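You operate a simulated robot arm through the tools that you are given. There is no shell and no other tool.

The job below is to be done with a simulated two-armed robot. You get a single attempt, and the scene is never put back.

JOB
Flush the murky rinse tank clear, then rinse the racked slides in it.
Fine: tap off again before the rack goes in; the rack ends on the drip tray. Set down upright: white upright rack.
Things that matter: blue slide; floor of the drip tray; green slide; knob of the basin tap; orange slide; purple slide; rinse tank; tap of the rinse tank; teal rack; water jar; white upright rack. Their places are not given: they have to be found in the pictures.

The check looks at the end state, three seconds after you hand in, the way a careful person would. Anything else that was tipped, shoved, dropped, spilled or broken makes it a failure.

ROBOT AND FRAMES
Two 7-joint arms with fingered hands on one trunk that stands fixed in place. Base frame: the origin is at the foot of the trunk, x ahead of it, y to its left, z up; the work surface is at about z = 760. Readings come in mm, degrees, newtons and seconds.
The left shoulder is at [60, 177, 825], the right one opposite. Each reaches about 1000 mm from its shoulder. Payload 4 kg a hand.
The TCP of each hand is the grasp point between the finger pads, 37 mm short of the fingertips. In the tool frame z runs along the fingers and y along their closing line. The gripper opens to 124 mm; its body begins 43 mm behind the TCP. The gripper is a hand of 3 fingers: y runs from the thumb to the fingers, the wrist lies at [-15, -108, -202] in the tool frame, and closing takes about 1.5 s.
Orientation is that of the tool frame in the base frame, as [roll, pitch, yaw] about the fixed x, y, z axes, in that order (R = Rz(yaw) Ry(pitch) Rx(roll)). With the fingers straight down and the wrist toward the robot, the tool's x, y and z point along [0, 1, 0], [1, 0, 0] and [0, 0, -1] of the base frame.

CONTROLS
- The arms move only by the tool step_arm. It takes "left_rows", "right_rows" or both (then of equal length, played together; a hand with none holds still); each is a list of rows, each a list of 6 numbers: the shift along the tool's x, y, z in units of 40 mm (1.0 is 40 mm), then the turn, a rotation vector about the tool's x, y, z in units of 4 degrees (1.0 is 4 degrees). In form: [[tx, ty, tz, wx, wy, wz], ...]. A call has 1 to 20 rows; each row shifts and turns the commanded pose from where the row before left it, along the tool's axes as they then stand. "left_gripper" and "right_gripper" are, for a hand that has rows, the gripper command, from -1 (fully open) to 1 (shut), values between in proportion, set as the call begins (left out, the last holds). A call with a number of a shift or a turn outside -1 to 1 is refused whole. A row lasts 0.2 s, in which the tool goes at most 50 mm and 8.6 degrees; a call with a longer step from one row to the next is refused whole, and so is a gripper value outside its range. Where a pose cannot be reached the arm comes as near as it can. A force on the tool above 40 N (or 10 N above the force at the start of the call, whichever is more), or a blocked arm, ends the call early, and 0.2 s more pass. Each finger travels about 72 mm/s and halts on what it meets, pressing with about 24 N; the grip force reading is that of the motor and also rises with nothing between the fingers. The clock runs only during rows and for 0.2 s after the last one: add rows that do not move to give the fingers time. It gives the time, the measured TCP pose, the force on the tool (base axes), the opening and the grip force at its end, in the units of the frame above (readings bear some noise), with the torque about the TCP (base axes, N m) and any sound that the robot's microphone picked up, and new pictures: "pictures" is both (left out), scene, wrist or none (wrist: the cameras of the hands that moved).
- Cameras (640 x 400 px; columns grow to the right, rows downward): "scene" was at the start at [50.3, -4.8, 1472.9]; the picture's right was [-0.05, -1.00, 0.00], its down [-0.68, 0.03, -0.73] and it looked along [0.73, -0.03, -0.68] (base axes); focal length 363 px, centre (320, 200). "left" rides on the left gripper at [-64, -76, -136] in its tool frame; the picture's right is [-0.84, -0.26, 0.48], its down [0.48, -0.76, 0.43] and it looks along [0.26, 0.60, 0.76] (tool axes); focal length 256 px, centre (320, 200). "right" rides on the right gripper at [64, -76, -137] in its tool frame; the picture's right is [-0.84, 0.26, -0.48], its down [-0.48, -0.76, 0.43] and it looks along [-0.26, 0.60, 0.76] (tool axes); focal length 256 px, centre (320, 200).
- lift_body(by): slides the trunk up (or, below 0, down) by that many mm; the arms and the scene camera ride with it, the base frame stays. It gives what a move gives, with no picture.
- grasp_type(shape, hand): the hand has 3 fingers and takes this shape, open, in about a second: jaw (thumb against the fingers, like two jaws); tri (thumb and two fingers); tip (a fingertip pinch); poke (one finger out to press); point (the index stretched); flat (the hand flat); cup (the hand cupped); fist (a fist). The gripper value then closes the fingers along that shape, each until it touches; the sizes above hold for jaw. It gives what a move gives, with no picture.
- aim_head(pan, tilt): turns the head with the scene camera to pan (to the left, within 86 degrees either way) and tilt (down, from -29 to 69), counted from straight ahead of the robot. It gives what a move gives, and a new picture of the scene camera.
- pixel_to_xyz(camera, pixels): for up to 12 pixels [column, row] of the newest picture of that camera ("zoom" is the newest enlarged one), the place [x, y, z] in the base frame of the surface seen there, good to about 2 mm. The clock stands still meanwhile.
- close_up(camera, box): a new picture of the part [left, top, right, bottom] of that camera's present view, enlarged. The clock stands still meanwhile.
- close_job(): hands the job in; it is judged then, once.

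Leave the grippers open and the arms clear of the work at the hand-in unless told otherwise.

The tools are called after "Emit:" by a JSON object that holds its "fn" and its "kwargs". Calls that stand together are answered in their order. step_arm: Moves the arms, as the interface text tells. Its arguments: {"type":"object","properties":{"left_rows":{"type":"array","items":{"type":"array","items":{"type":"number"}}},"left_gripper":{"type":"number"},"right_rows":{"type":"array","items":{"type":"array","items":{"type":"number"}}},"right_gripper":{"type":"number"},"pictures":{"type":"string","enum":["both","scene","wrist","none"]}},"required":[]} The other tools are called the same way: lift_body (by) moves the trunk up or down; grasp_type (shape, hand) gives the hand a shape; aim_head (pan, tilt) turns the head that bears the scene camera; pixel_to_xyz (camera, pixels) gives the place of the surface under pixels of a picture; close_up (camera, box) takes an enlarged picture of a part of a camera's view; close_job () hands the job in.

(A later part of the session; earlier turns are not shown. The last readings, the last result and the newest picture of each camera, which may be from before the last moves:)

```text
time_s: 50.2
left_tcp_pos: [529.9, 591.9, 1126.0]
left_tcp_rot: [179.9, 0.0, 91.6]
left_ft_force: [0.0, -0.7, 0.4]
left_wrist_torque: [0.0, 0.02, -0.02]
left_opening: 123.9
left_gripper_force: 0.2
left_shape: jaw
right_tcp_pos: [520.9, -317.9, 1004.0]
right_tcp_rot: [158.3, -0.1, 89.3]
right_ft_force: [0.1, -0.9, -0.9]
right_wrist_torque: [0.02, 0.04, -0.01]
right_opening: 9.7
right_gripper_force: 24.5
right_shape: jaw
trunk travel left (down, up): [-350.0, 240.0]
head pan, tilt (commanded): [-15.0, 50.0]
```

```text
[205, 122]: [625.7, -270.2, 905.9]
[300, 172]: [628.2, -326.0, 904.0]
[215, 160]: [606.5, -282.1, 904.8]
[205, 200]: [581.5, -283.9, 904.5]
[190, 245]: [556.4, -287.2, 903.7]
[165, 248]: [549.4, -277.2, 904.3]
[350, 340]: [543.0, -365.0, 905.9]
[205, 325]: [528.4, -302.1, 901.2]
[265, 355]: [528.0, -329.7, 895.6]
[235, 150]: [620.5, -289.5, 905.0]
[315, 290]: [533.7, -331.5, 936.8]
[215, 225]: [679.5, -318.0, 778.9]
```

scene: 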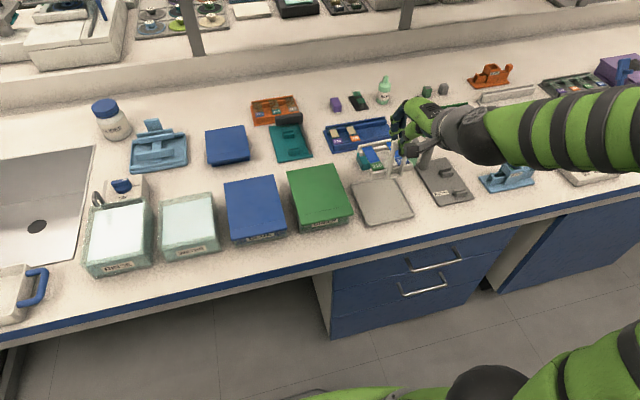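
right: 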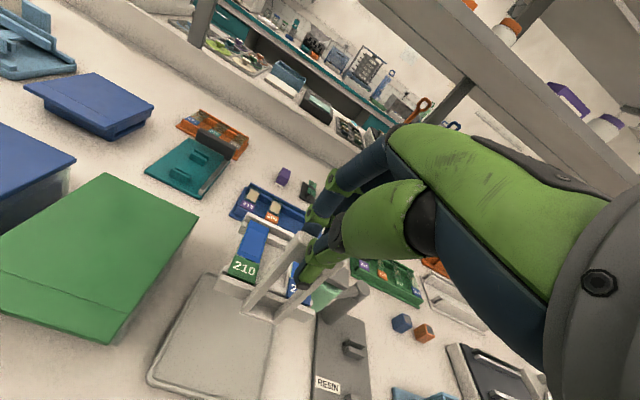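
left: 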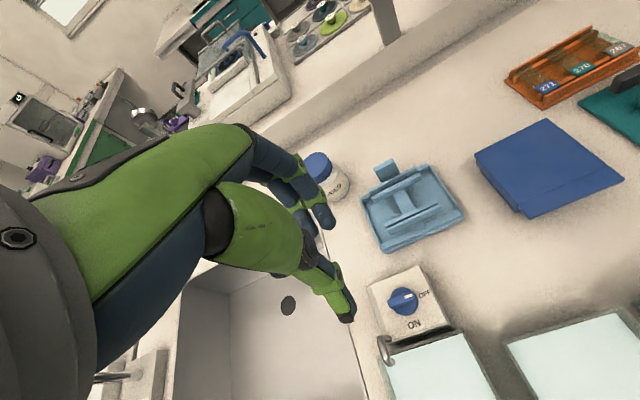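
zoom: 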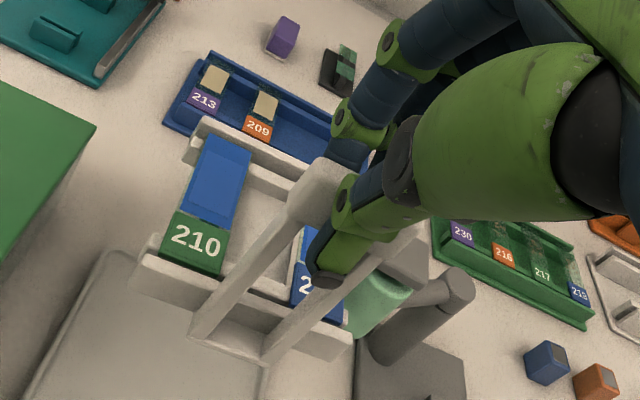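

The rack is level (slides z≈904 throughout) and square. Relative to the TCP it spans x +7…+110 and is centred in y. I'll now carry it left at z 1004 over the jars, in two legs with a gentle start and stop.

Emit:
{"fn": "step_arm", "kwargs": {"right_rows": [[0.3, 0.003, 0.001, 0, 0, 0], [0.6, 0.006, 0.002, 0, 0, 0], [0.8, 0.008, 0.003, 0, 0, 0], [0.8, 0.008, 0.003, 0, 0, 0], [0.8, 0.008, 0.003, 0, 0, 0], [0.8, 0.008, 0.003, 0, 0, 0], [0.8, 0.008, 0.003, 0, 0, 0], [0.8, 0.008, 0.003, 0, 0, 0], [0.8, 0.008, 0.003, 0, 0, 0], [0.8, 0.008, 0.003, 0, 0, 0], [0.6, 0.006, 0.002, 0, 0, 0], [0.3, 0.003, 0.001, 0, 0, 0]], "pictures": "none"}}

Emit:
{"fn": "aim_head", "kwargs": {"pan": 8, "tilt": 52}}

```text
time_s: 52.8
left_tcp_pos: [529.8, 592.5, 1125.0]
left_tcp_rot: [180.0, 0.0, 91.6]
left_ft_force: [0.4, 0.6, 0.0]
left_wrist_torque: [0.0, 0.02, -0.01]
left_opening: 123.8
left_gripper_force: 0.0
left_shape: jaw
right_tcp_pos: [527.1, 12.3, 1004.0]
right_tcp_rot: [158.4, 0.0, 89.2]
right_ft_force: [0.0, 0.1, -1.1]
right_wrist_torque: [0.0, 0.08, 0.01]
right_opening: 9.3
right_gripper_force: 23.7
right_shape: jaw
trunk travel left (down, up): [-350.0, 240.0]
head pan, tilt (commanded): [-15.0, 50.0]
```

```text
time_s: 53.7
left_tcp_pos: [530.8, 592.2, 1126.1]
left_tcp_rot: [180.0, 0.0, 91.6]
left_ft_force: [-0.4, -0.8, 0.1]
left_wrist_torque: [0.0, 0.01, -0.03]
left_opening: 123.6
left_gripper_force: 0.2
left_shape: jaw
right_tcp_pos: [526.8, 11.0, 1003.4]
right_tcp_rot: [158.3, 0.0, 89.3]
right_ft_force: [0.3, -0.6, -1.1]
right_wrist_torque: [-0.01, 0.07, 0.0]
right_opening: 9.4
right_gripper_force: 24.0
right_shape: jaw
trunk travel left (down, up): [-350.0, 240.0]
head pan, tilt (commanded): [8.0, 52.0]
```

scene: 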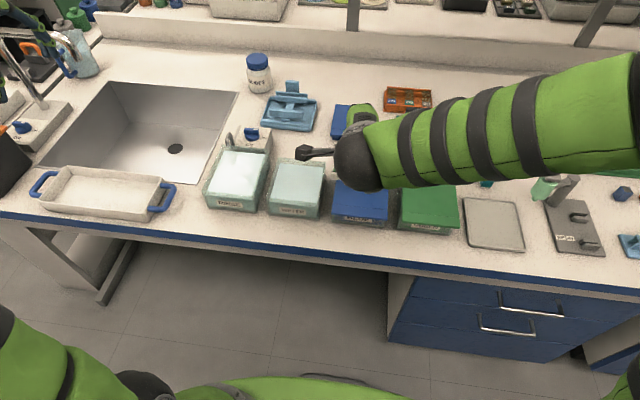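

The right arm now blocks the head's view of the rack. I'll turn the left hand in place (about 90°) so its camera looks sideways at the tank, giving a second view of the insertion.

Emit:
{"fn": "step_arm", "kwargs": {"left_rows": [[0, 0, 0, 0, 0, 1], [0, 0, 0, 0, 0, 1], [0, 0, 0, 0, 0, 1], [0, 0, 0, 0, 0, 1], [0, 0, 0, 0, 0, 1], [0, 0, 0, 0, 0, 1], [0, 0, 0, 0, 0, 1], [0, 0, 0, 0, 0, 1], [0, 0, 0, 0, 0, 1], [0, 0, 0, 0, 0, 1], [0, 0, 0, 0, 0, 1], [0, 0, 0, 0, 0, 1], [0, 0, 0, 0, 0, 1], [0, 0, 0, 0, 0, 1], [0, 0, 0, 0, 0, 1], [0, 0, 0, 0, 0, 1], [0, 0, 0, 0, 0, 1], [0, 0, 0, 0, 0, 1], [0, 0, 0, 0, 0, 1], [0, 0, 0, 0, 0, 1]], "pictures": "wrist"}}

Emit:
{"fn": "close_up", "kwargs": {"camera": "right", "box": [160, 160, 400, 380]}}

```text
time_s: 57.9
left_tcp_pos: [527.9, 589.3, 1126.4]
left_tcp_rot: [180.0, 0.0, 11.5]
left_ft_force: [-0.1, 0.0, 0.5]
left_wrist_torque: [-0.02, 0.02, -0.01]
left_opening: 123.6
left_gripper_force: 0.1
left_shape: jaw
right_tcp_pos: [528.0, 11.7, 1002.7]
right_tcp_rot: [158.4, 0.1, 89.2]
right_ft_force: [0.3, 0.8, -1.2]
right_wrist_torque: [0.02, 0.06, -0.01]
right_opening: 9.0
right_gripper_force: 23.9
right_shape: jaw
trunk travel left (down, up): [-350.0, 240.0]
head pan, tilt (commanded): [8.0, 52.0]
```

left: 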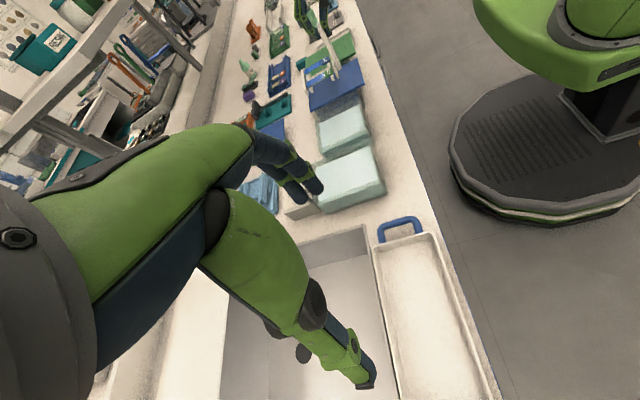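

```text
1.82 times, centred on (280, 270) of right
```

zoom: 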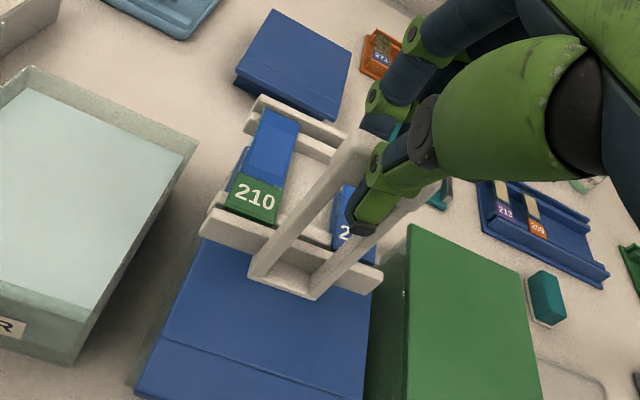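

Both views show the rack hanging level over the blue jar. Second leg: 278 mm further left, to hover over the rinse tank at z 1004.

Emit:
{"fn": "step_arm", "kwargs": {"right_rows": [[0.3, 0.0074, 0.003, 0, 0, 0], [0.6, 0.0074, 0.003, 0, 0, 0], [0.85, 0.0074, 0.003, 0, 0, 0], [0.9, 0.0074, 0.003, 0, 0, 0], [0.9, 0.0074, 0.003, 0, 0, 0], [0.9, 0.0074, 0.003, 0, 0, 0], [0.85, 0.0074, 0.003, 0, 0, 0], [0.8, 0.0074, 0.003, 0, 0, 0], [0.55, 0.0074, 0.003, 0, 0, 0], [0.305, 0.0074, 0.003, 0, 0, 0], [0, 0, 0, 0, 0, 0]], "pictures": "both"}}

Emit:
{"fn": "close_up", "kwargs": {"camera": "right", "box": [160, 160, 400, 380]}}

Emit:
{"fn": "close_up", "kwargs": {"camera": "left", "box": [250, 60, 410, 240]}}

```text
time_s: 60.3
left_tcp_pos: [528.8, 589.9, 1125.7]
left_tcp_rot: [-180.0, 0.0, 11.6]
left_ft_force: [-0.2, 0.1, 1.1]
left_wrist_torque: [-0.02, 0.02, 0.04]
left_opening: 123.9
left_gripper_force: 0.1
left_shape: jaw
right_tcp_pos: [536.4, 288.4, 1004.2]
right_tcp_rot: [158.3, 0.1, 89.1]
right_ft_force: [0.0, -0.2, -0.9]
right_wrist_torque: [-0.04, 0.04, 0.0]
right_opening: 9.1
right_gripper_force: 24.5
right_shape: jaw
trunk travel left (down, up): [-350.0, 240.0]
head pan, tilt (commanded): [8.0, 52.0]
```

scene: 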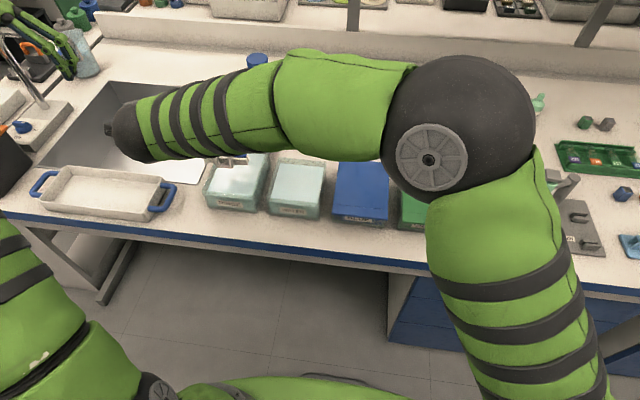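
right: 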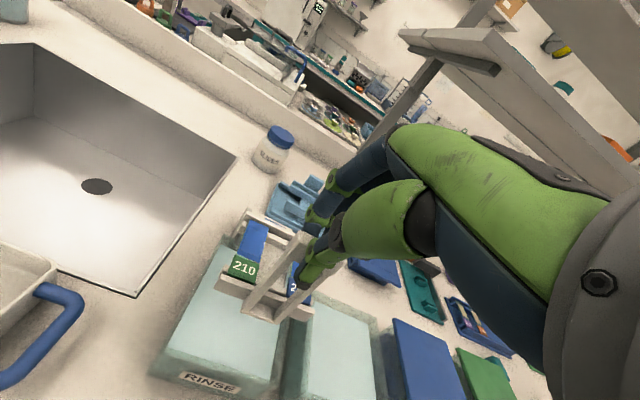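

```text
1.82 times, centred on (280, 270) of right
```

zoom: 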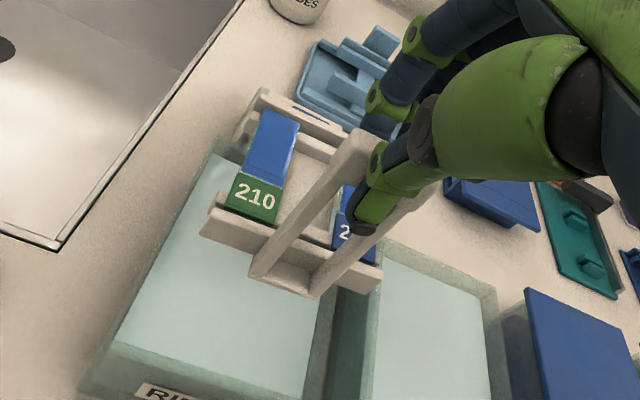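

```text
2.22 times, centred on (330, 150) of left
```

zoom: 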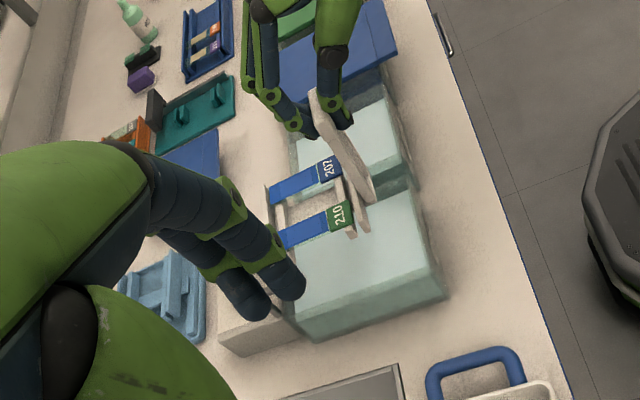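

The rack hovers over the RINSE tank. I'll measure the rack and the tank rim in this view for exact alignment.

Emit:
{"fn": "close_up", "kwargs": {"camera": "right", "box": [150, 180, 350, 400]}}

Emit:
{"fn": "pixel_to_xyz", "kwargs": {"camera": "right", "pixels": [[247, 212], [297, 238], [240, 240], [250, 270], [238, 282], [312, 316], [253, 305], [275, 318], [220, 279], [303, 306], [262, 230], [257, 245]]}}

Emit:
{"fn": "pixel_to_xyz", "kwargs": {"camera": "left", "pixels": [[333, 134], [336, 158], [320, 153], [325, 168], [300, 168], [405, 193], [345, 205], [310, 205], [360, 185], [355, 165], [350, 170], [318, 150]]}}

```text
1.82 times, centred on (250, 290) of right
```

zoom: 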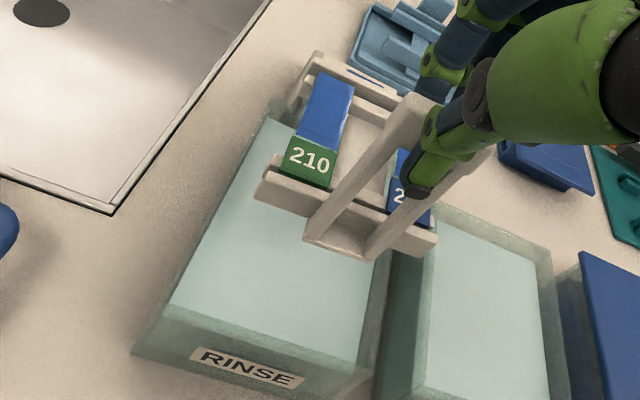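

```text
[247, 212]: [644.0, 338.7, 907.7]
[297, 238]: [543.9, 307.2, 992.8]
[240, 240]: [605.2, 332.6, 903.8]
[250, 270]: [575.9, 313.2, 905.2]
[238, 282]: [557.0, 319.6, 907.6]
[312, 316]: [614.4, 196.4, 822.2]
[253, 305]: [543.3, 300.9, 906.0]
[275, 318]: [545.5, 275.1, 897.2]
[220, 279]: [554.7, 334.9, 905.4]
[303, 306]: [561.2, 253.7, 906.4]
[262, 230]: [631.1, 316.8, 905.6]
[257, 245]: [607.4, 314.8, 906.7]
```

```text
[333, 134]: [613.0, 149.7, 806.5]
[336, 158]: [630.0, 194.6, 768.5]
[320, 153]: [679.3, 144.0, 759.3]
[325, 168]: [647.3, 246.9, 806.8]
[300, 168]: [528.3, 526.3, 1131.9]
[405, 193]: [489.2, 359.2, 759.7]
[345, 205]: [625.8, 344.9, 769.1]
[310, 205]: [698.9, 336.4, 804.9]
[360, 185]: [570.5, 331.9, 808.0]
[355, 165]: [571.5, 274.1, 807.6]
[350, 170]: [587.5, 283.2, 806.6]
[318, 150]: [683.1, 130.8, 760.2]
```

The rack spans x≈542–645, y≈242–337, inside the tank's inner x 527–677, y 234–345, and clear of the spout. I'll lower 50 mm so its bottom is just above the rim, then check again.

Emit:
{"fn": "step_arm", "kwargs": {"right_rows": [[0, -0.154, 0.387, 0, 0, 0], [0, -0.154, 0.387, 0, 0, 0], [0, -0.154, 0.387, 0, 0, 0], [0, 0, 0, 0, 0, 0]], "left_rows": [[0, 0, 0, 0, 0, 0], [0, 0, 0, 0, 0, 0], [0, 0, 0, 0, 0, 0], [0, 0, 0, 0, 0, 0]], "pictures": "wrist"}}

Emit:
{"fn": "close_up", "kwargs": {"camera": "left", "box": [260, 70, 400, 230]}}

Emit:
{"fn": "close_up", "kwargs": {"camera": "right", "box": [150, 180, 350, 400]}}

```text
time_s: 61.3
left_tcp_pos: [529.4, 590.4, 1126.0]
left_tcp_rot: [180.0, 0.0, 11.6]
left_ft_force: [0.1, -0.9, -0.3]
left_wrist_torque: [0.01, -0.01, -0.01]
left_opening: 123.5
left_gripper_force: 0.1
left_shape: jaw
right_tcp_pos: [534.6, 290.1, 954.5]
right_tcp_rot: [158.4, 0.0, 89.2]
right_ft_force: [0.2, 0.3, -0.5]
right_wrist_torque: [0.02, 0.04, -0.03]
right_opening: 9.1
right_gripper_force: 24.3
right_shape: jaw
trunk travel left (down, up): [-350.0, 240.0]
head pan, tilt (commanded): [8.0, 52.0]
```

right: 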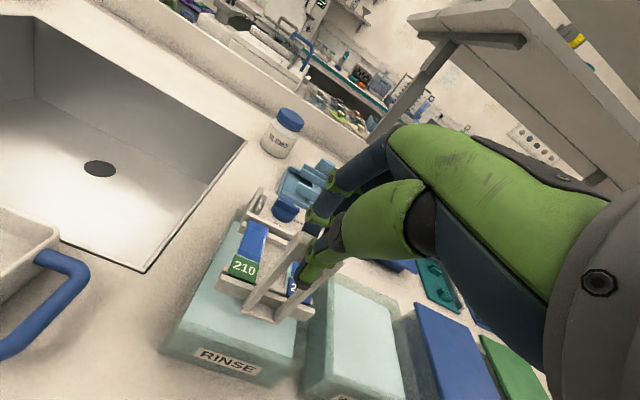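
left: 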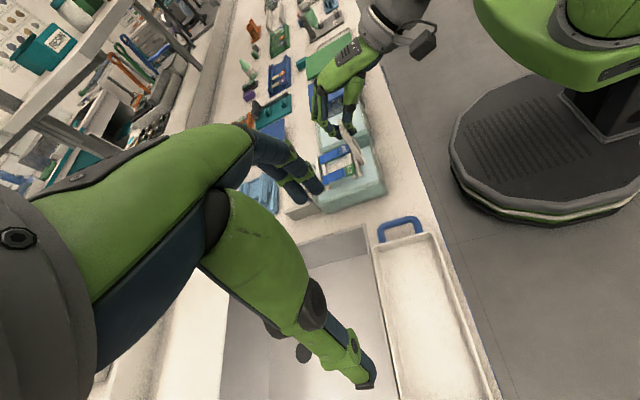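

```text
2.50 times, centred on (330, 150) of left
```

zoom: 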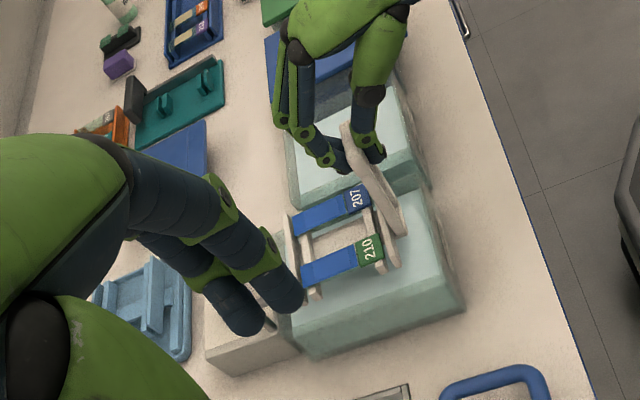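

```text
1.82 times, centred on (250, 290) of right
```

zoom: 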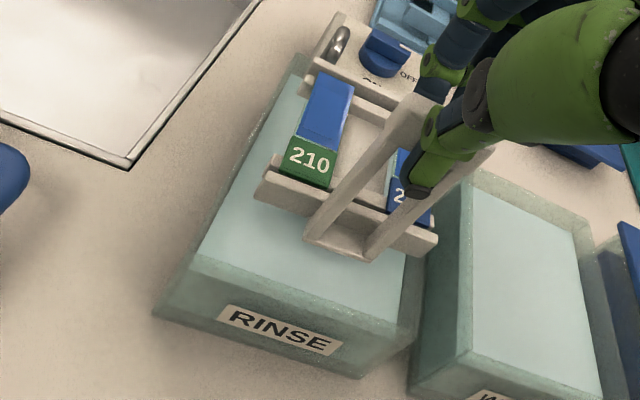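

The spout is visible just beyond the back rail's left end, so I'll measure that gap and the wall margins.

Emit:
{"fn": "pixel_to_xyz", "kwargs": {"camera": "zoom", "pixels": [[340, 18], [320, 50], [338, 48], [345, 32], [303, 88], [260, 190], [270, 160], [430, 240], [310, 235], [370, 258], [195, 260], [415, 320]]}}

Emit:
{"fn": "close_up", "kwargs": {"camera": "left", "box": [310, 110, 390, 220]}}

Emit:
{"fn": "pixel_to_xyz", "kwargs": {"camera": "zoom", "pixels": [[100, 160], [200, 80], [150, 310], [240, 150], [300, 250], [420, 330], [150, 350], [80, 280], [110, 300], [250, 250], [330, 200], [200, 330]]}}

```text
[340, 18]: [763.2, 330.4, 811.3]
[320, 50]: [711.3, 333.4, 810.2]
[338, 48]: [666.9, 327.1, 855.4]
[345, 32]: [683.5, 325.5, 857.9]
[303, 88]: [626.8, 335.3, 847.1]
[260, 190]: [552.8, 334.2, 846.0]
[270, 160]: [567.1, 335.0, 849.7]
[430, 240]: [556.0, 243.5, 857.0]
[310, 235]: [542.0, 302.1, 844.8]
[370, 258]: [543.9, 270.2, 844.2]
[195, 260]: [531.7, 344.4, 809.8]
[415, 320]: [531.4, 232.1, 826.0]
```

```text
3.64 times, centred on (350, 165) of left
```

zoom: 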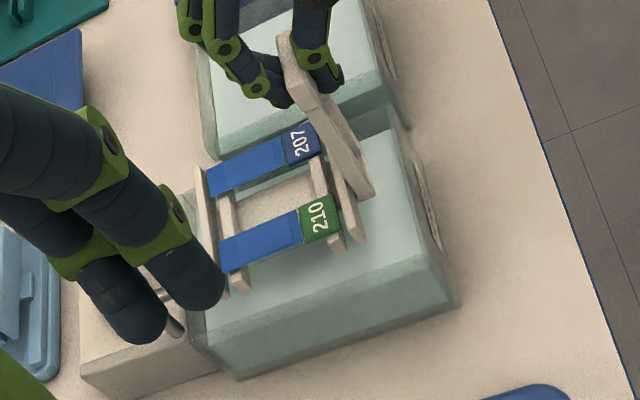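

```text
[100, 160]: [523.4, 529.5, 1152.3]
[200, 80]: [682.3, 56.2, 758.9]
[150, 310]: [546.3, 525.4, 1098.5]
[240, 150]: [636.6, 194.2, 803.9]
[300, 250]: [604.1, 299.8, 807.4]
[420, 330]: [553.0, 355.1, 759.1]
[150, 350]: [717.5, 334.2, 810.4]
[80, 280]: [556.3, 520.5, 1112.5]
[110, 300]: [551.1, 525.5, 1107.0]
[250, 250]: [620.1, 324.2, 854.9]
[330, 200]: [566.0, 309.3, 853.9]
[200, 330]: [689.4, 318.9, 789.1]
```

Margins are about 9 mm on both sides and ~20 mm to the spout. I'll lower slowly (about 40 mm/s) by 65 mm so the slides go under water (slides ≈ z 788, water ≈ 807), staying just above the tank floor.

Emit:
{"fn": "step_arm", "kwargs": {"right_rows": [[0, -0.0757, 0.19, 0, 0, 0], [0, -0.0757, 0.19, 0, 0, 0], [0, -0.0757, 0.19, 0, 0, 0], [0, -0.0757, 0.19, 0, 0, 0], [0, -0.0757, 0.19, 0, 0, 0], [0, -0.0757, 0.19, 0, 0, 0], [0, -0.0757, 0.19, 0, 0, 0], [0, -0.0757, 0.19, 0, 0, 0], [0, 0, 0, 0, 0, 0]], "left_rows": [[0, 0, 0, 0, 0, 0], [0, 0, 0, 0, 0, 0], [0, 0, 0, 0, 0, 0], [0, 0, 0, 0, 0, 0], [0, 0, 0, 0, 0, 0], [0, 0, 0, 0, 0, 0], [0, 0, 0, 0, 0, 0], [0, 0, 0, 0, 0, 0], [0, 0, 0, 0, 0, 0]], "pictures": "wrist"}}

Emit:
{"fn": "close_up", "kwargs": {"camera": "left", "box": [310, 110, 390, 220]}}

Emit:
{"fn": "close_up", "kwargs": {"camera": "right", "box": [150, 180, 350, 400]}}

```text
time_s: 63.3
left_tcp_pos: [528.8, 589.5, 1125.8]
left_tcp_rot: [180.0, -0.1, 11.6]
left_ft_force: [0.1, -0.5, -0.3]
left_wrist_torque: [0.01, 0.01, 0.0]
left_opening: 123.5
left_gripper_force: 0.0
left_shape: jaw
right_tcp_pos: [535.1, 287.6, 887.7]
right_tcp_rot: [158.5, 0.0, 89.1]
right_ft_force: [-0.2, -0.3, -1.1]
right_wrist_torque: [0.02, 0.02, 0.03]
right_opening: 9.3
right_gripper_force: 23.7
right_shape: jaw
trunk travel left (down, up): [-350.0, 240.0]
head pan, tilt (commanded): [8.0, 52.0]
```

right: 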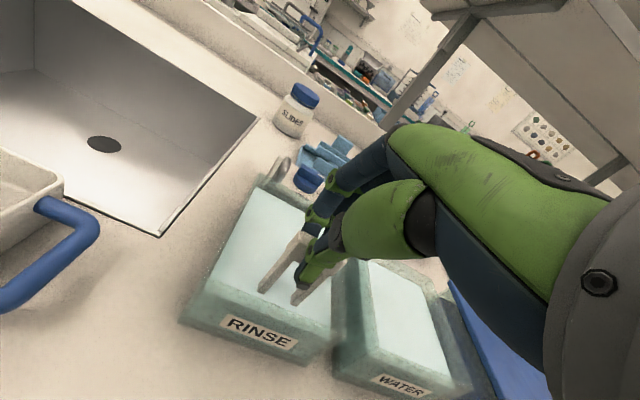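
left: 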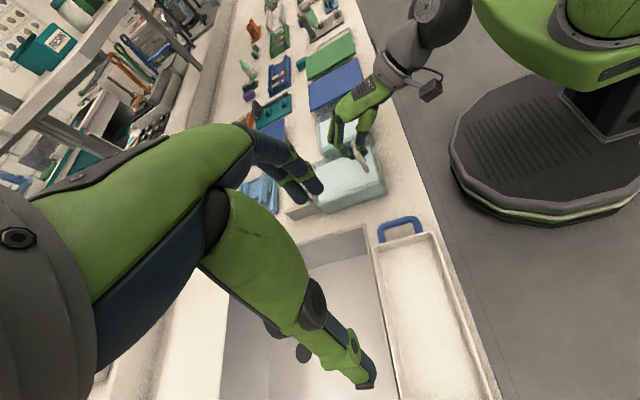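

```text
3.64 times, centred on (350, 165) of left
```

zoom: 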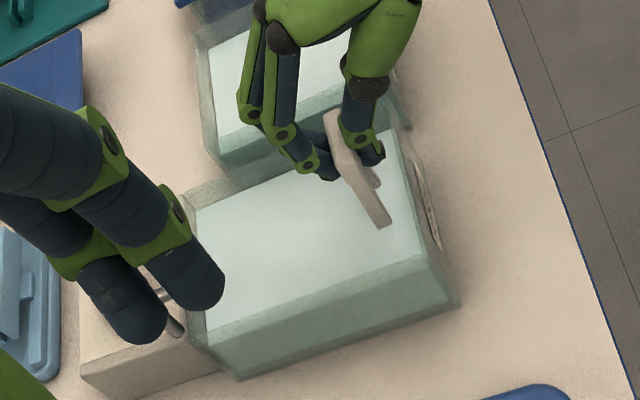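

```text
1.82 times, centred on (250, 290) of right
```

zoom: 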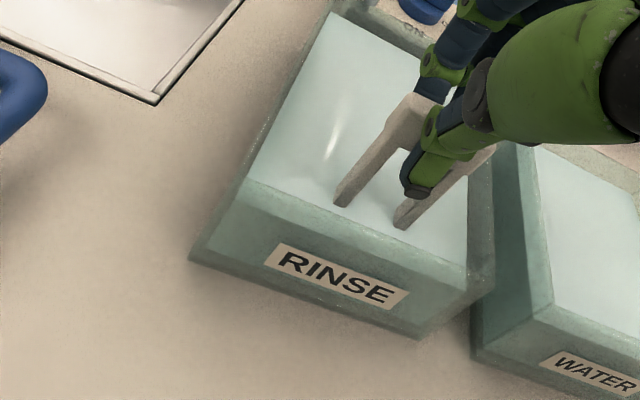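

The slides are fully under water; only the handle stands out, with no contact forces and no spill. I'll hold and gently move the rack up and down by 6 mm, keeping the slides submerged, for about 10 s.

Emit:
{"fn": "step_arm", "kwargs": {"right_rows": [[0, 0, 0, 0, 0, 0], [0, 0, 0, 0, 0, 0], [0, 0.0278, -0.07, 0, 0, 0], [0, 0.0278, -0.07, 0, 0, 0], [0, 0, 0, 0, 0, 0], [0, -0.0278, 0.07, 0, 0, 0], [0, -0.0278, 0.07, 0, 0, 0], [0, 0, 0, 0, 0, 0], [0, 0.0278, -0.07, 0, 0, 0], [0, 0.0278, -0.07, 0, 0, 0], [0, 0, 0, 0, 0, 0], [0, -0.0278, 0.07, 0, 0, 0], [0, -0.0278, 0.07, 0, 0, 0], [0, 0, 0, 0, 0, 0], [0, 0.0278, -0.07, 0, 0, 0], [0, 0.0278, -0.07, 0, 0, 0], [0, 0, 0, 0, 0, 0], [0, -0.0278, 0.07, 0, 0, 0], [0, -0.0278, 0.07, 0, 0, 0], [0, 0, 0, 0, 0, 0]], "pictures": "none"}}

Emit:
{"fn": "step_arm", "kwargs": {"right_rows": [[0, 0, 0, 0, 0, 0], [0, 0, 0, 0, 0, 0], [0, 0, 0, 0, 0, 0], [0, 0, 0, 0, 0, 0], [0, 0, 0, 0, 0, 0], [0, 0, 0, 0, 0, 0], [0, 0, 0, 0, 0, 0], [0, 0, 0, 0, 0, 0], [0, 0, 0, 0, 0, 0], [0, 0, 0, 0, 0, 0], [0, 0, 0, 0, 0, 0], [0, 0, 0, 0, 0, 0], [0, 0, 0, 0, 0, 0], [0, 0, 0, 0, 0, 0], [0, 0, 0, 0, 0, 0], [0, 0, 0, 0, 0, 0], [0, 0, 0, 0, 0, 0], [0, 0, 0, 0, 0, 0], [0, 0, 0, 0, 0, 0], [0, 0, 0, 0, 0, 0]], "left_rows": [[0, 0, 0, 0, 0, 0], [0, 0, 0, 0, 0, 0], [0, 0, 0, 0, 0, 0], [0, 0, 0, 0, 0, 0], [0, 0, 0, 0, 0, 0], [0, 0, 0, 0, 0, 0], [0, 0, 0, 0, 0, 0], [0, 0, 0, 0, 0, 0], [0, 0, 0, 0, 0, 0], [0, 0, 0, 0, 0, 0], [0, 0, 0, 0, 0, 0], [0, 0, 0, 0, 0, 0], [0, 0, 0, 0, 0, 0], [0, 0, 0, 0, 0, 0], [0, 0, 0, 0, 0, 0], [0, 0, 0, 0, 0, 0], [0, 0, 0, 0, 0, 0], [0, 0, 0, 0, 0, 0], [0, 0, 0, 0, 0, 0], [0, 0, 0, 0, 0, 0]], "pictures": "wrist"}}

Emit:
{"fn": "close_up", "kwargs": {"camera": "right", "box": [150, 180, 350, 400]}}

Emit:
{"fn": "close_up", "kwargs": {"camera": "left", "box": [310, 110, 390, 220]}}

```text
time_s: 67.5
left_tcp_pos: [528.3, 589.0, 1124.8]
left_tcp_rot: [179.9, 0.0, 11.6]
left_ft_force: [0.2, 0.4, -0.2]
left_wrist_torque: [0.01, -0.01, -0.03]
left_opening: 123.9
left_gripper_force: 0.0
left_shape: jaw
right_tcp_pos: [535.2, 290.5, 889.4]
right_tcp_rot: [158.4, 0.0, 89.2]
right_ft_force: [0.7, -0.6, -0.8]
right_wrist_torque: [-0.01, 0.05, -0.01]
right_opening: 9.2
right_gripper_force: 24.0
right_shape: jaw
trunk travel left (down, up): [-350.0, 240.0]
head pan, tilt (commanded): [8.0, 52.0]
```

```text
time_s: 71.7
left_tcp_pos: [529.3, 588.6, 1125.7]
left_tcp_rot: [-180.0, -0.1, 11.6]
left_ft_force: [-0.1, 0.4, 0.3]
left_wrist_torque: [0.03, 0.03, -0.02]
left_opening: 123.5
left_gripper_force: 0.1
left_shape: jaw
right_tcp_pos: [535.2, 289.6, 888.7]
right_tcp_rot: [158.4, 0.0, 89.2]
right_ft_force: [0.6, -0.1, -0.5]
right_wrist_torque: [0.0, 0.06, -0.03]
right_opening: 9.0
right_gripper_force: 23.9
right_shape: jaw
trunk travel left (down, up): [-350.0, 240.0]
head pan, tilt (commanded): [8.0, 52.0]
```

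right: 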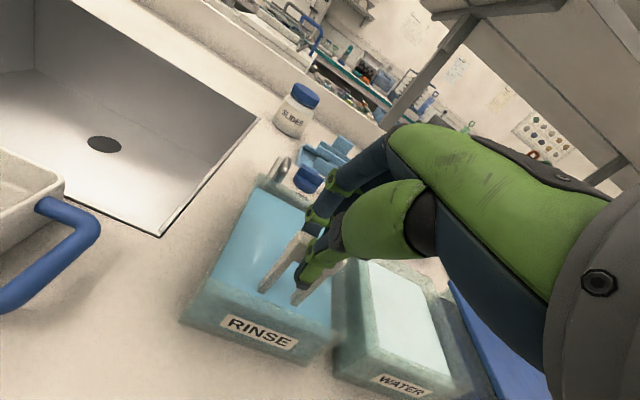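
left: 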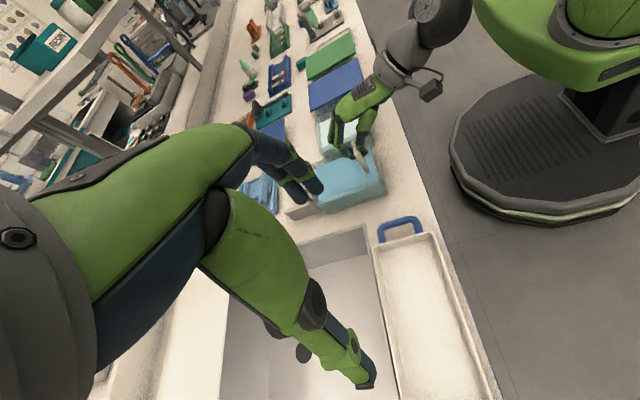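

```text
1.82 times, centred on (250, 290) of right
```

zoom: 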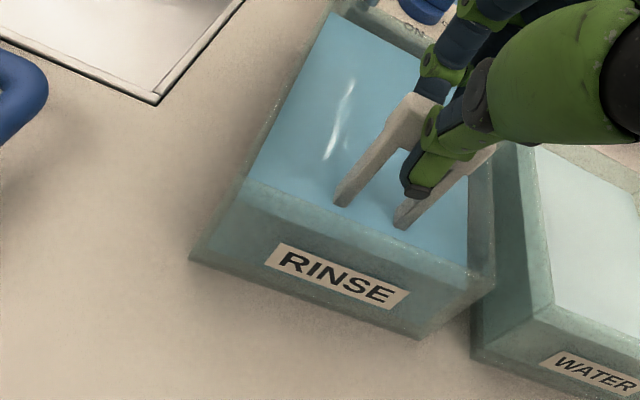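

```text
3.64 times, centred on (350, 165) of left
```

zoom: 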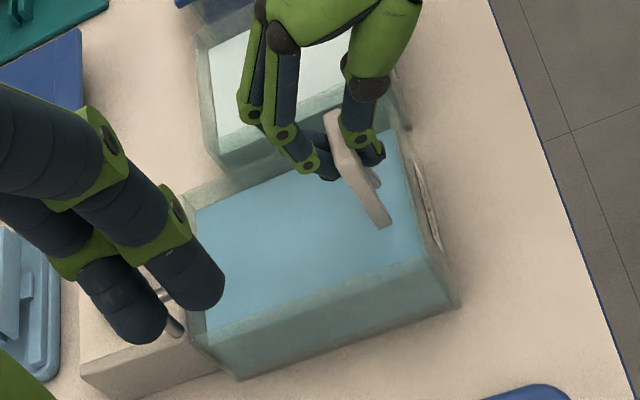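

Blue dye is washing off the slides into the water, as a rinse should. I'll hold about 4 s more and see whether the tint is still changing.

Emit:
{"fn": "step_arm", "kwargs": {"right_rows": [[0, 0.0278, -0.07, 0, 0, 0], [0, 0.0278, -0.07, 0, 0, 0], [0, 0, 0, 0, 0, 0], [0, -0.0278, 0.07, 0, 0, 0], [0, -0.0278, 0.07, 0, 0, 0], [0, 0, 0, 0, 0, 0], [0, 0.0278, -0.07, 0, 0, 0], [0, 0.0278, -0.07, 0, 0, 0], [0, 0, 0, 0, 0, 0], [0, -0.0278, 0.07, 0, 0, 0], [0, -0.0278, 0.07, 0, 0, 0], [0, 0, 0, 0, 0, 0], [0, 0, 0, 0, 0, 0], [0, 0, 0, 0, 0, 0], [0, 0, 0, 0, 0, 0], [0, 0, 0, 0, 0, 0], [0, 0, 0, 0, 0, 0], [0, 0, 0, 0, 0, 0]], "pictures": "wrist"}}

Emit:
{"fn": "close_up", "kwargs": {"camera": "right", "box": [150, 180, 350, 400]}}

```text
time_s: 75.5
left_tcp_pos: [528.2, 590.7, 1126.5]
left_tcp_rot: [-180.0, -0.1, 11.6]
left_ft_force: [-0.2, -0.3, -0.2]
left_wrist_torque: [0.0, 0.01, -0.01]
left_opening: 123.6
left_gripper_force: 0.1
left_shape: jaw
right_tcp_pos: [534.3, 288.5, 889.2]
right_tcp_rot: [158.4, 0.1, 89.1]
right_ft_force: [-0.5, 0.5, 0.0]
right_wrist_torque: [0.01, 0.04, -0.01]
right_opening: 9.1
right_gripper_force: 23.7
right_shape: jaw
trunk travel left (down, up): [-350.0, 240.0]
head pan, tilt (commanded): [8.0, 52.0]
```

right: 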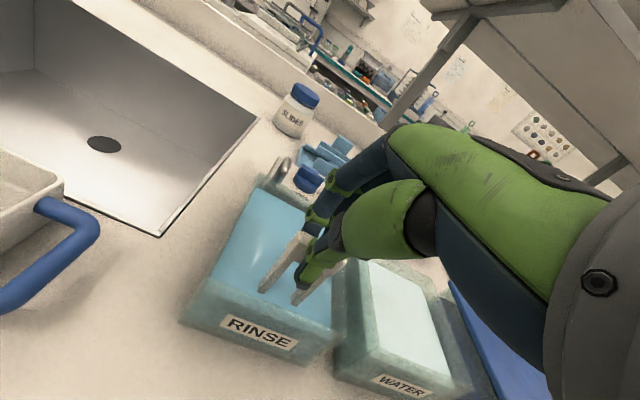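

```text
1.82 times, centred on (250, 290) of right
```

zoom: 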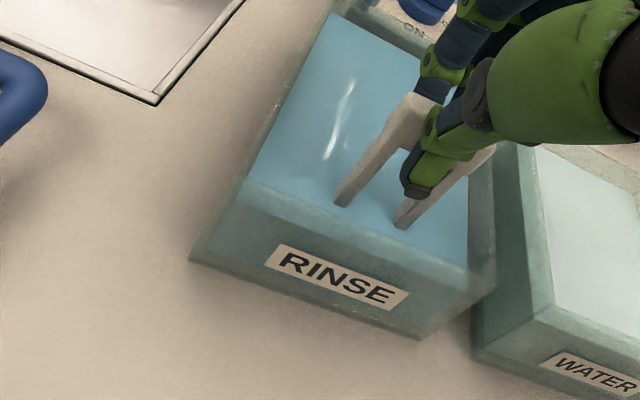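

The tint has stopped changing, so the rinse is done. I'll raise slowly by 66 mm and let it drip over the tank for a couple of seconds.

Emit:
{"fn": "step_arm", "kwargs": {"right_rows": [[0, 0.0757, -0.19, 0, 0, 0], [0, 0.0757, -0.19, 0, 0, 0], [0, 0.0757, -0.19, 0, 0, 0], [0, 0.0757, -0.19, 0, 0, 0], [0, 0.0757, -0.19, 0, 0, 0], [0, 0.0757, -0.19, 0, 0, 0], [0, 0.0757, -0.19, 0, 0, 0], [0, 0.0757, -0.19, 0, 0, 0], [0, 0, 0, 0, 0, 0], [0, 0, 0, 0, 0, 0], [0, 0, 0, 0, 0, 0], [0, 0, 0, 0, 0, 0], [0, 0, 0, 0, 0, 0], [0, 0, 0, 0, 0, 0], [0, 0, 0, 0, 0, 0], [0, 0, 0, 0, 0, 0], [0, 0, 0, 0, 0, 0], [0, 0, 0, 0, 0, 0], [0, 0, 0, 0, 0, 0], [0, 0, 0, 0, 0, 0]], "pictures": "wrist"}}

Emit:
{"fn": "close_up", "kwargs": {"camera": "right", "box": [150, 180, 350, 400]}}

Emit:
{"fn": "close_up", "kwargs": {"camera": "left", "box": [310, 110, 390, 220]}}

```text
time_s: 79.7
left_tcp_pos: [528.2, 588.7, 1125.0]
left_tcp_rot: [-180.0, 0.0, 11.6]
left_ft_force: [1.0, -0.3, 0.3]
left_wrist_torque: [0.01, 0.01, -0.01]
left_opening: 123.7
left_gripper_force: 0.1
left_shape: jaw
right_tcp_pos: [534.3, 288.9, 954.3]
right_tcp_rot: [158.4, 0.0, 89.2]
right_ft_force: [0.6, -0.1, -1.2]
right_wrist_torque: [-0.01, 0.05, -0.01]
right_opening: 9.4
right_gripper_force: 24.1
right_shape: jaw
trunk travel left (down, up): [-350.0, 240.0]
head pan, tilt (commanded): [8.0, 52.0]
```

right: 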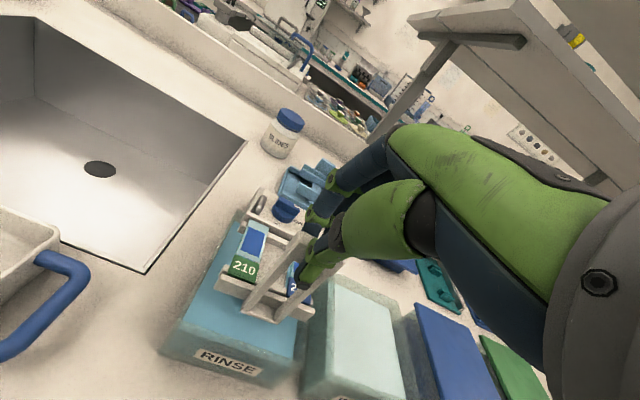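

```text
1.82 times, centred on (250, 290) of right
```

zoom: 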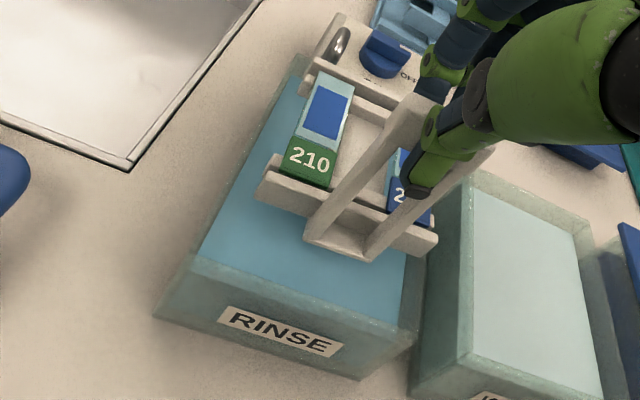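

```text
3.64 times, centred on (350, 165) of left
```

zoom: 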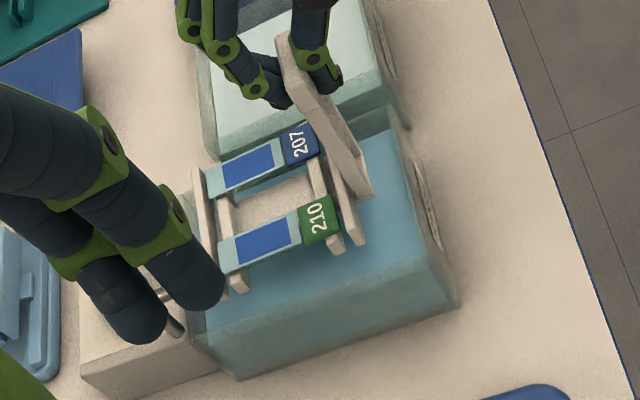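

The slides are clean: the surplus dye is off and only the tissue patches are blue. While it finishes dripping, I'll measure the empty drip tray in the head view.

Emit:
{"fn": "aim_head", "kwargs": {"pan": -15, "tilt": 55}}

Emit:
{"fn": "close_up", "kwargs": {"camera": "scene", "box": [340, 130, 430, 200]}}

```text
time_s: 80.5
left_tcp_pos: [529.2, 591.2, 1125.4]
left_tcp_rot: [180.0, 0.1, 11.6]
left_ft_force: [0.4, -0.4, -0.3]
left_wrist_torque: [-0.01, 0.0, 0.03]
left_opening: 123.7
left_gripper_force: 0.0
left_shape: jaw
right_tcp_pos: [535.2, 288.8, 954.3]
right_tcp_rot: [158.4, -0.1, 89.2]
right_ft_force: [0.3, 0.3, -1.7]
right_wrist_torque: [0.0, 0.04, 0.01]
right_opening: 9.1
right_gripper_force: 23.8
right_shape: jaw
trunk travel left (down, up): [-350.0, 240.0]
head pan, tilt (commanded): [-15.0, 55.0]
```

scene: 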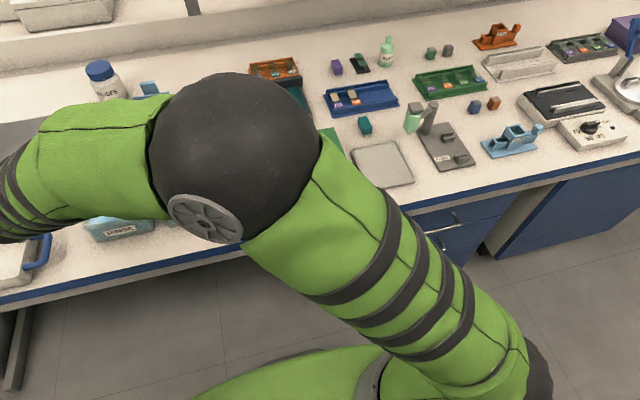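

```text
5.71 times, centred on (385, 165) of scene
```

zoom: 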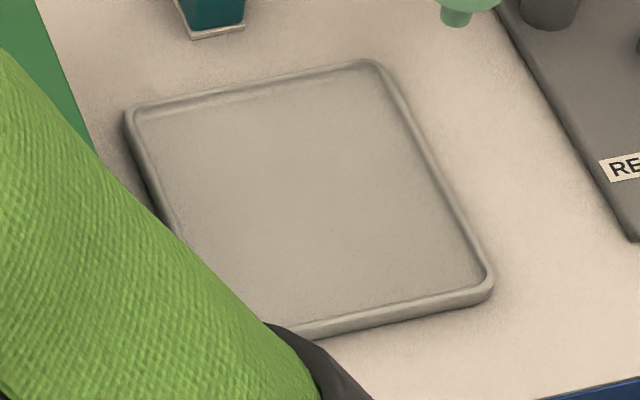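

Emit:
{"fn": "pixel_to_xyz", "kwargs": {"camera": "zoom", "pixels": [[132, 112], [145, 118], [375, 65], [372, 75], [488, 280], [475, 280], [460, 290], [310, 328], [310, 318], [160, 200], [250, 90], [430, 180]]}}

Emit:
{"fn": "pixel_to_xyz", "kwargs": {"camera": "zoom", "pixels": [[155, 130], [170, 190], [260, 100], [360, 85], [420, 190], [470, 270], [400, 300], [320, 312], [300, 200], [440, 200], [455, 210], [260, 80]]}}

```text
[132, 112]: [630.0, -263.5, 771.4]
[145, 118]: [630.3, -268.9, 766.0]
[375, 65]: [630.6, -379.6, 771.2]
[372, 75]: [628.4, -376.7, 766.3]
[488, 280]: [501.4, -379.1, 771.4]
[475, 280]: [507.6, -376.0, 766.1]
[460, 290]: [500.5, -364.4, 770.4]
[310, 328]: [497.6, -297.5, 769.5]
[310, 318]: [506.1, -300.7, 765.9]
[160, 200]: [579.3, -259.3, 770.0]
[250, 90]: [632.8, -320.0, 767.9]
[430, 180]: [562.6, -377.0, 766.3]
```

```text
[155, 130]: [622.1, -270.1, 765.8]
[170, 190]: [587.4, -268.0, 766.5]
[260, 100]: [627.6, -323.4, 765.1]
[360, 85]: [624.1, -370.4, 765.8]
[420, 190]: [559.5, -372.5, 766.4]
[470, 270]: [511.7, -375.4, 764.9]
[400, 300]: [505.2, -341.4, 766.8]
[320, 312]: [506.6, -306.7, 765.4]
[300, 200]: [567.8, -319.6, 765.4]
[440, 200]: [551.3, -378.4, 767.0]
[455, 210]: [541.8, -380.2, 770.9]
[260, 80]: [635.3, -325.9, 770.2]
```

The tray is unmoved: floor x 504–630, y −264…−378, centre (567, −320.5). The rack centre sits 58.5 mm ahead of the TCP, so the target TCP is (508.5, −320.5). I'll raise 50 mm, pause again over the tank, then travel back in two legs.

Emit:
{"fn": "step_arm", "kwargs": {"right_rows": [[0, 0.154, -0.387, 0, 0, 0], [0, 0.154, -0.387, 0, 0, 0], [0, 0.154, -0.387, 0, 0, 0], [0, 0, 0, 0, 0, 0], [0, 0, 0, 0, 0, 0], [0, 0, 0, 0, 0, 0], [0, 0, 0, 0, 0, 0], [0, 0, 0, 0, 0, 0], [0, 0, 0, 0, 0, 0], [0, 0, 0, 0, 0, 0]], "pictures": "none"}}

Emit:
{"fn": "step_arm", "kwargs": {"right_rows": [[-0.3, -0.02, -0.0095, 0, 0, 0], [-0.6, -0.02, -0.0095, 0, 0, 0], [-0.8, -0.02, -0.0095, 0, 0, 0], [-0.8, -0.02, -0.0095, 0, 0, 0], [-0.8, -0.02, -0.0095, 0, 0, 0], [-0.8, -0.02, -0.0095, 0, 0, 0], [-0.8, -0.02, -0.0095, 0, 0, 0], [-0.8, -0.02, -0.0095, 0, 0, 0], [-0.8, -0.02, -0.0095, 0, 0, 0], [-0.8, -0.02, -0.0095, 0, 0, 0], [-0.6, -0.02, -0.0095, 0, 0, 0], [-0.3, -0.02, -0.0095, 0, 0, 0]], "pictures": "wrist"}}

```text
time_s: 82.8
left_tcp_pos: [528.9, 589.5, 1126.2]
left_tcp_rot: [-180.0, 0.0, 11.6]
left_ft_force: [0.2, 0.5, -0.5]
left_wrist_torque: [-0.03, -0.02, 0.0]
left_opening: 123.5
left_gripper_force: 0.0
left_shape: jaw
right_tcp_pos: [534.3, 288.4, 1004.0]
right_tcp_rot: [158.4, 0.0, 89.1]
right_ft_force: [1.3, 0.2, -0.6]
right_wrist_torque: [0.02, 0.04, 0.0]
right_opening: 8.8
right_gripper_force: 23.9
right_shape: jaw
trunk travel left (down, up): [-350.0, 240.0]
head pan, tilt (commanded): [-15.0, 55.0]
```

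```text
time_s: 85.3
left_tcp_pos: [529.4, 589.2, 1126.1]
left_tcp_rot: [-180.0, -0.1, 11.6]
left_ft_force: [-0.6, -0.5, 1.2]
left_wrist_torque: [-0.01, 0.02, -0.02]
left_opening: 123.6
left_gripper_force: 0.0
left_shape: jaw
right_tcp_pos: [518.5, -39.4, 1006.0]
right_tcp_rot: [158.4, 0.0, 89.2]
right_ft_force: [0.7, 0.4, -0.4]
right_wrist_torque: [-0.02, 0.05, 0.0]
right_opening: 9.0
right_gripper_force: 24.1
right_shape: jaw
trunk travel left (down, up): [-350.0, 240.0]
head pan, tilt (commanded): [-15.0, 55.0]
```

right: 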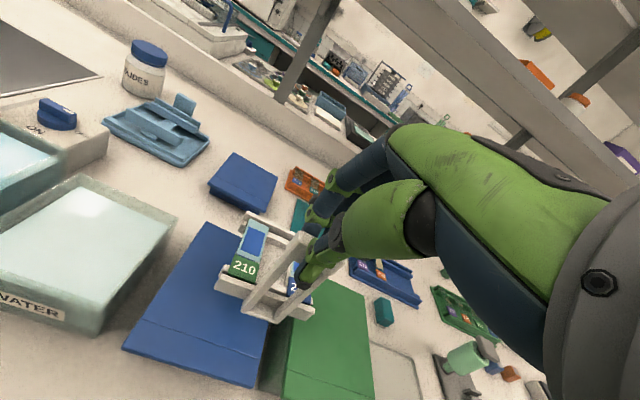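

The rack is still level. Continuing the second leg to above the drip tray.

Emit:
{"fn": "step_arm", "kwargs": {"right_rows": [[-0.3, -0.017, -0.005, 0, 0, 0], [-0.6, -0.017, -0.005, 0, 0, 0], [-0.85, -0.017, -0.005, 0, 0, 0], [-0.9, -0.017, -0.005, 0, 0, 0], [-0.9, -0.017, -0.005, 0, 0, 0], [-0.9, -0.017, -0.005, 0, 0, 0], [-0.85, -0.017, -0.005, 0, 0, 0], [-0.85, -0.017, -0.005, 0, 0, 0], [-0.58, -0.017, -0.005, 0, 0, 0], [-0.3, -0.017, -0.005, 0, 0, 0], [0, 0, 0, 0, 0, 0]], "pictures": "both"}}

Emit:
{"fn": "close_up", "kwargs": {"camera": "right", "box": [150, 180, 350, 400]}}

Emit:
{"fn": "close_up", "kwargs": {"camera": "scene", "box": [340, 110, 430, 200]}}

```text
time_s: 87.8
left_tcp_pos: [528.8, 590.9, 1127.6]
left_tcp_rot: [-180.0, 0.0, 11.6]
left_ft_force: [0.1, -0.3, 0.2]
left_wrist_torque: [-0.01, 0.03, 0.0]
left_opening: 123.7
left_gripper_force: 0.0
left_shape: jaw
right_tcp_pos: [511.0, -319.3, 1005.9]
right_tcp_rot: [158.3, 0.0, 89.2]
right_ft_force: [0.6, 0.6, -1.2]
right_wrist_torque: [0.0, 0.05, -0.02]
right_opening: 8.8
right_gripper_force: 24.2
right_shape: jaw
trunk travel left (down, up): [-350.0, 240.0]
head pan, tilt (commanded): [-15.0, 55.0]
```

scene: 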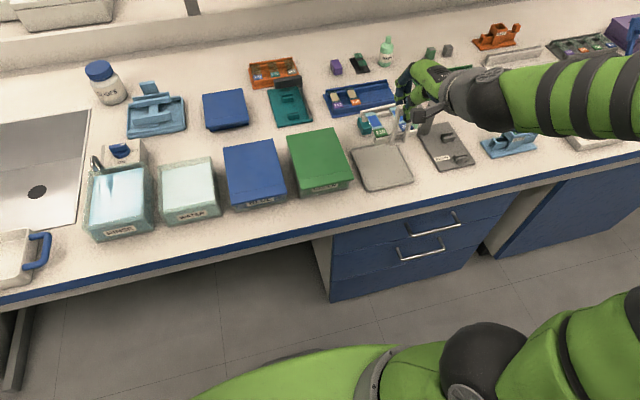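
right: 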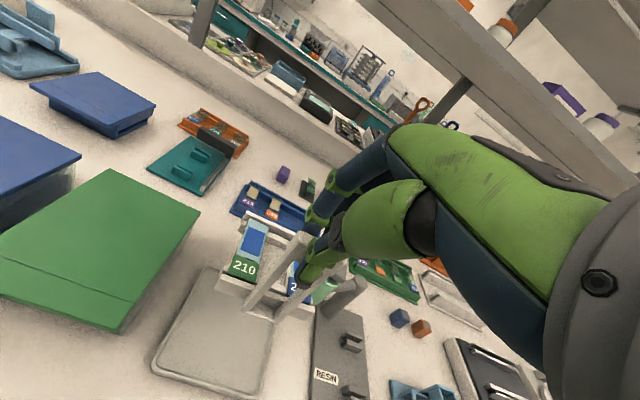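

```text
1.82 times, centred on (250, 290) of right
```

zoom: 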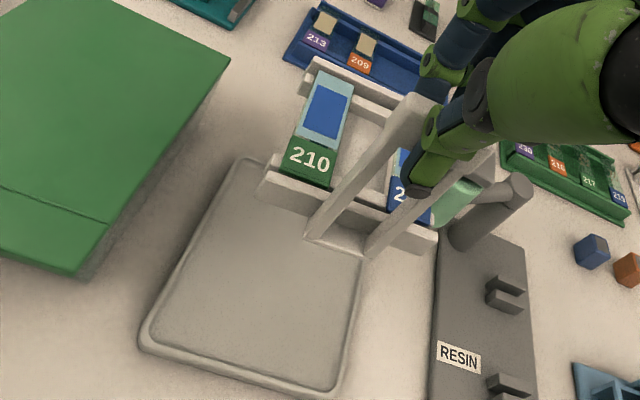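

```text
4.44 times, centred on (385, 155) of scene
```

zoom: 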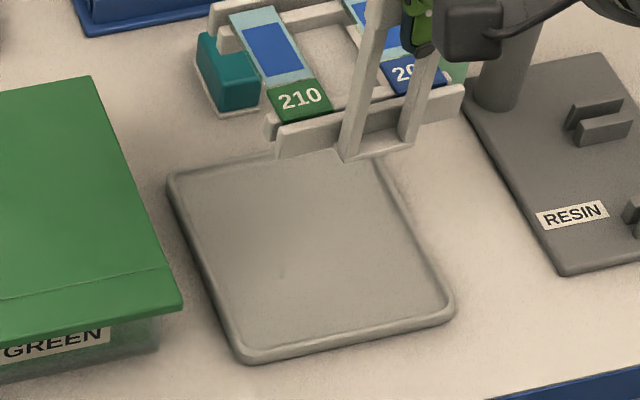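

The rack hangs above the drip tray. I'll measure its rail ends now to fix the last offset.

Emit:
{"fn": "pixel_to_xyz", "kwargs": {"camera": "zoom", "pixels": [[277, 130], [463, 90], [280, 145], [462, 100], [345, 155], [412, 145], [210, 10], [270, 118], [300, 95], [280, 75], [410, 75], [215, 40]]}}

Emit:
{"fn": "pixel_to_xyz", "kwargs": {"camera": "right", "pixels": [[250, 214], [300, 238], [246, 232], [240, 265], [222, 280], [312, 316], [250, 308], [275, 318], [262, 230], [258, 246], [216, 275], [310, 305]]}}

```text
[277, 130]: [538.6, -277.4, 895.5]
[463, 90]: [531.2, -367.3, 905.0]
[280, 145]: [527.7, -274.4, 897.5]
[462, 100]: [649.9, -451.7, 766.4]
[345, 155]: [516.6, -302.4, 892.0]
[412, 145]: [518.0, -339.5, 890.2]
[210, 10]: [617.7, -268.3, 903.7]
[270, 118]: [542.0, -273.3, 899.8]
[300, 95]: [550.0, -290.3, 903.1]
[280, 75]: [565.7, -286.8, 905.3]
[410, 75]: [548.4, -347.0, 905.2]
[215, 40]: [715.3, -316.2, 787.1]
```

```text
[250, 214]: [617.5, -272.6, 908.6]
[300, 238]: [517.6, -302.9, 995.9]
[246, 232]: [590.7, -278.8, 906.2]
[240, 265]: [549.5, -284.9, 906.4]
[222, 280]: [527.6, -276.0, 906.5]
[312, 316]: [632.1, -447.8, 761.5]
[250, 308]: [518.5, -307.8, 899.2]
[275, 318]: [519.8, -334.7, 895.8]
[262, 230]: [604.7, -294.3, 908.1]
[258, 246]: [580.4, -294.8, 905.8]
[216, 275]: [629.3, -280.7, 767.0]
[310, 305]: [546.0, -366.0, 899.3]
```

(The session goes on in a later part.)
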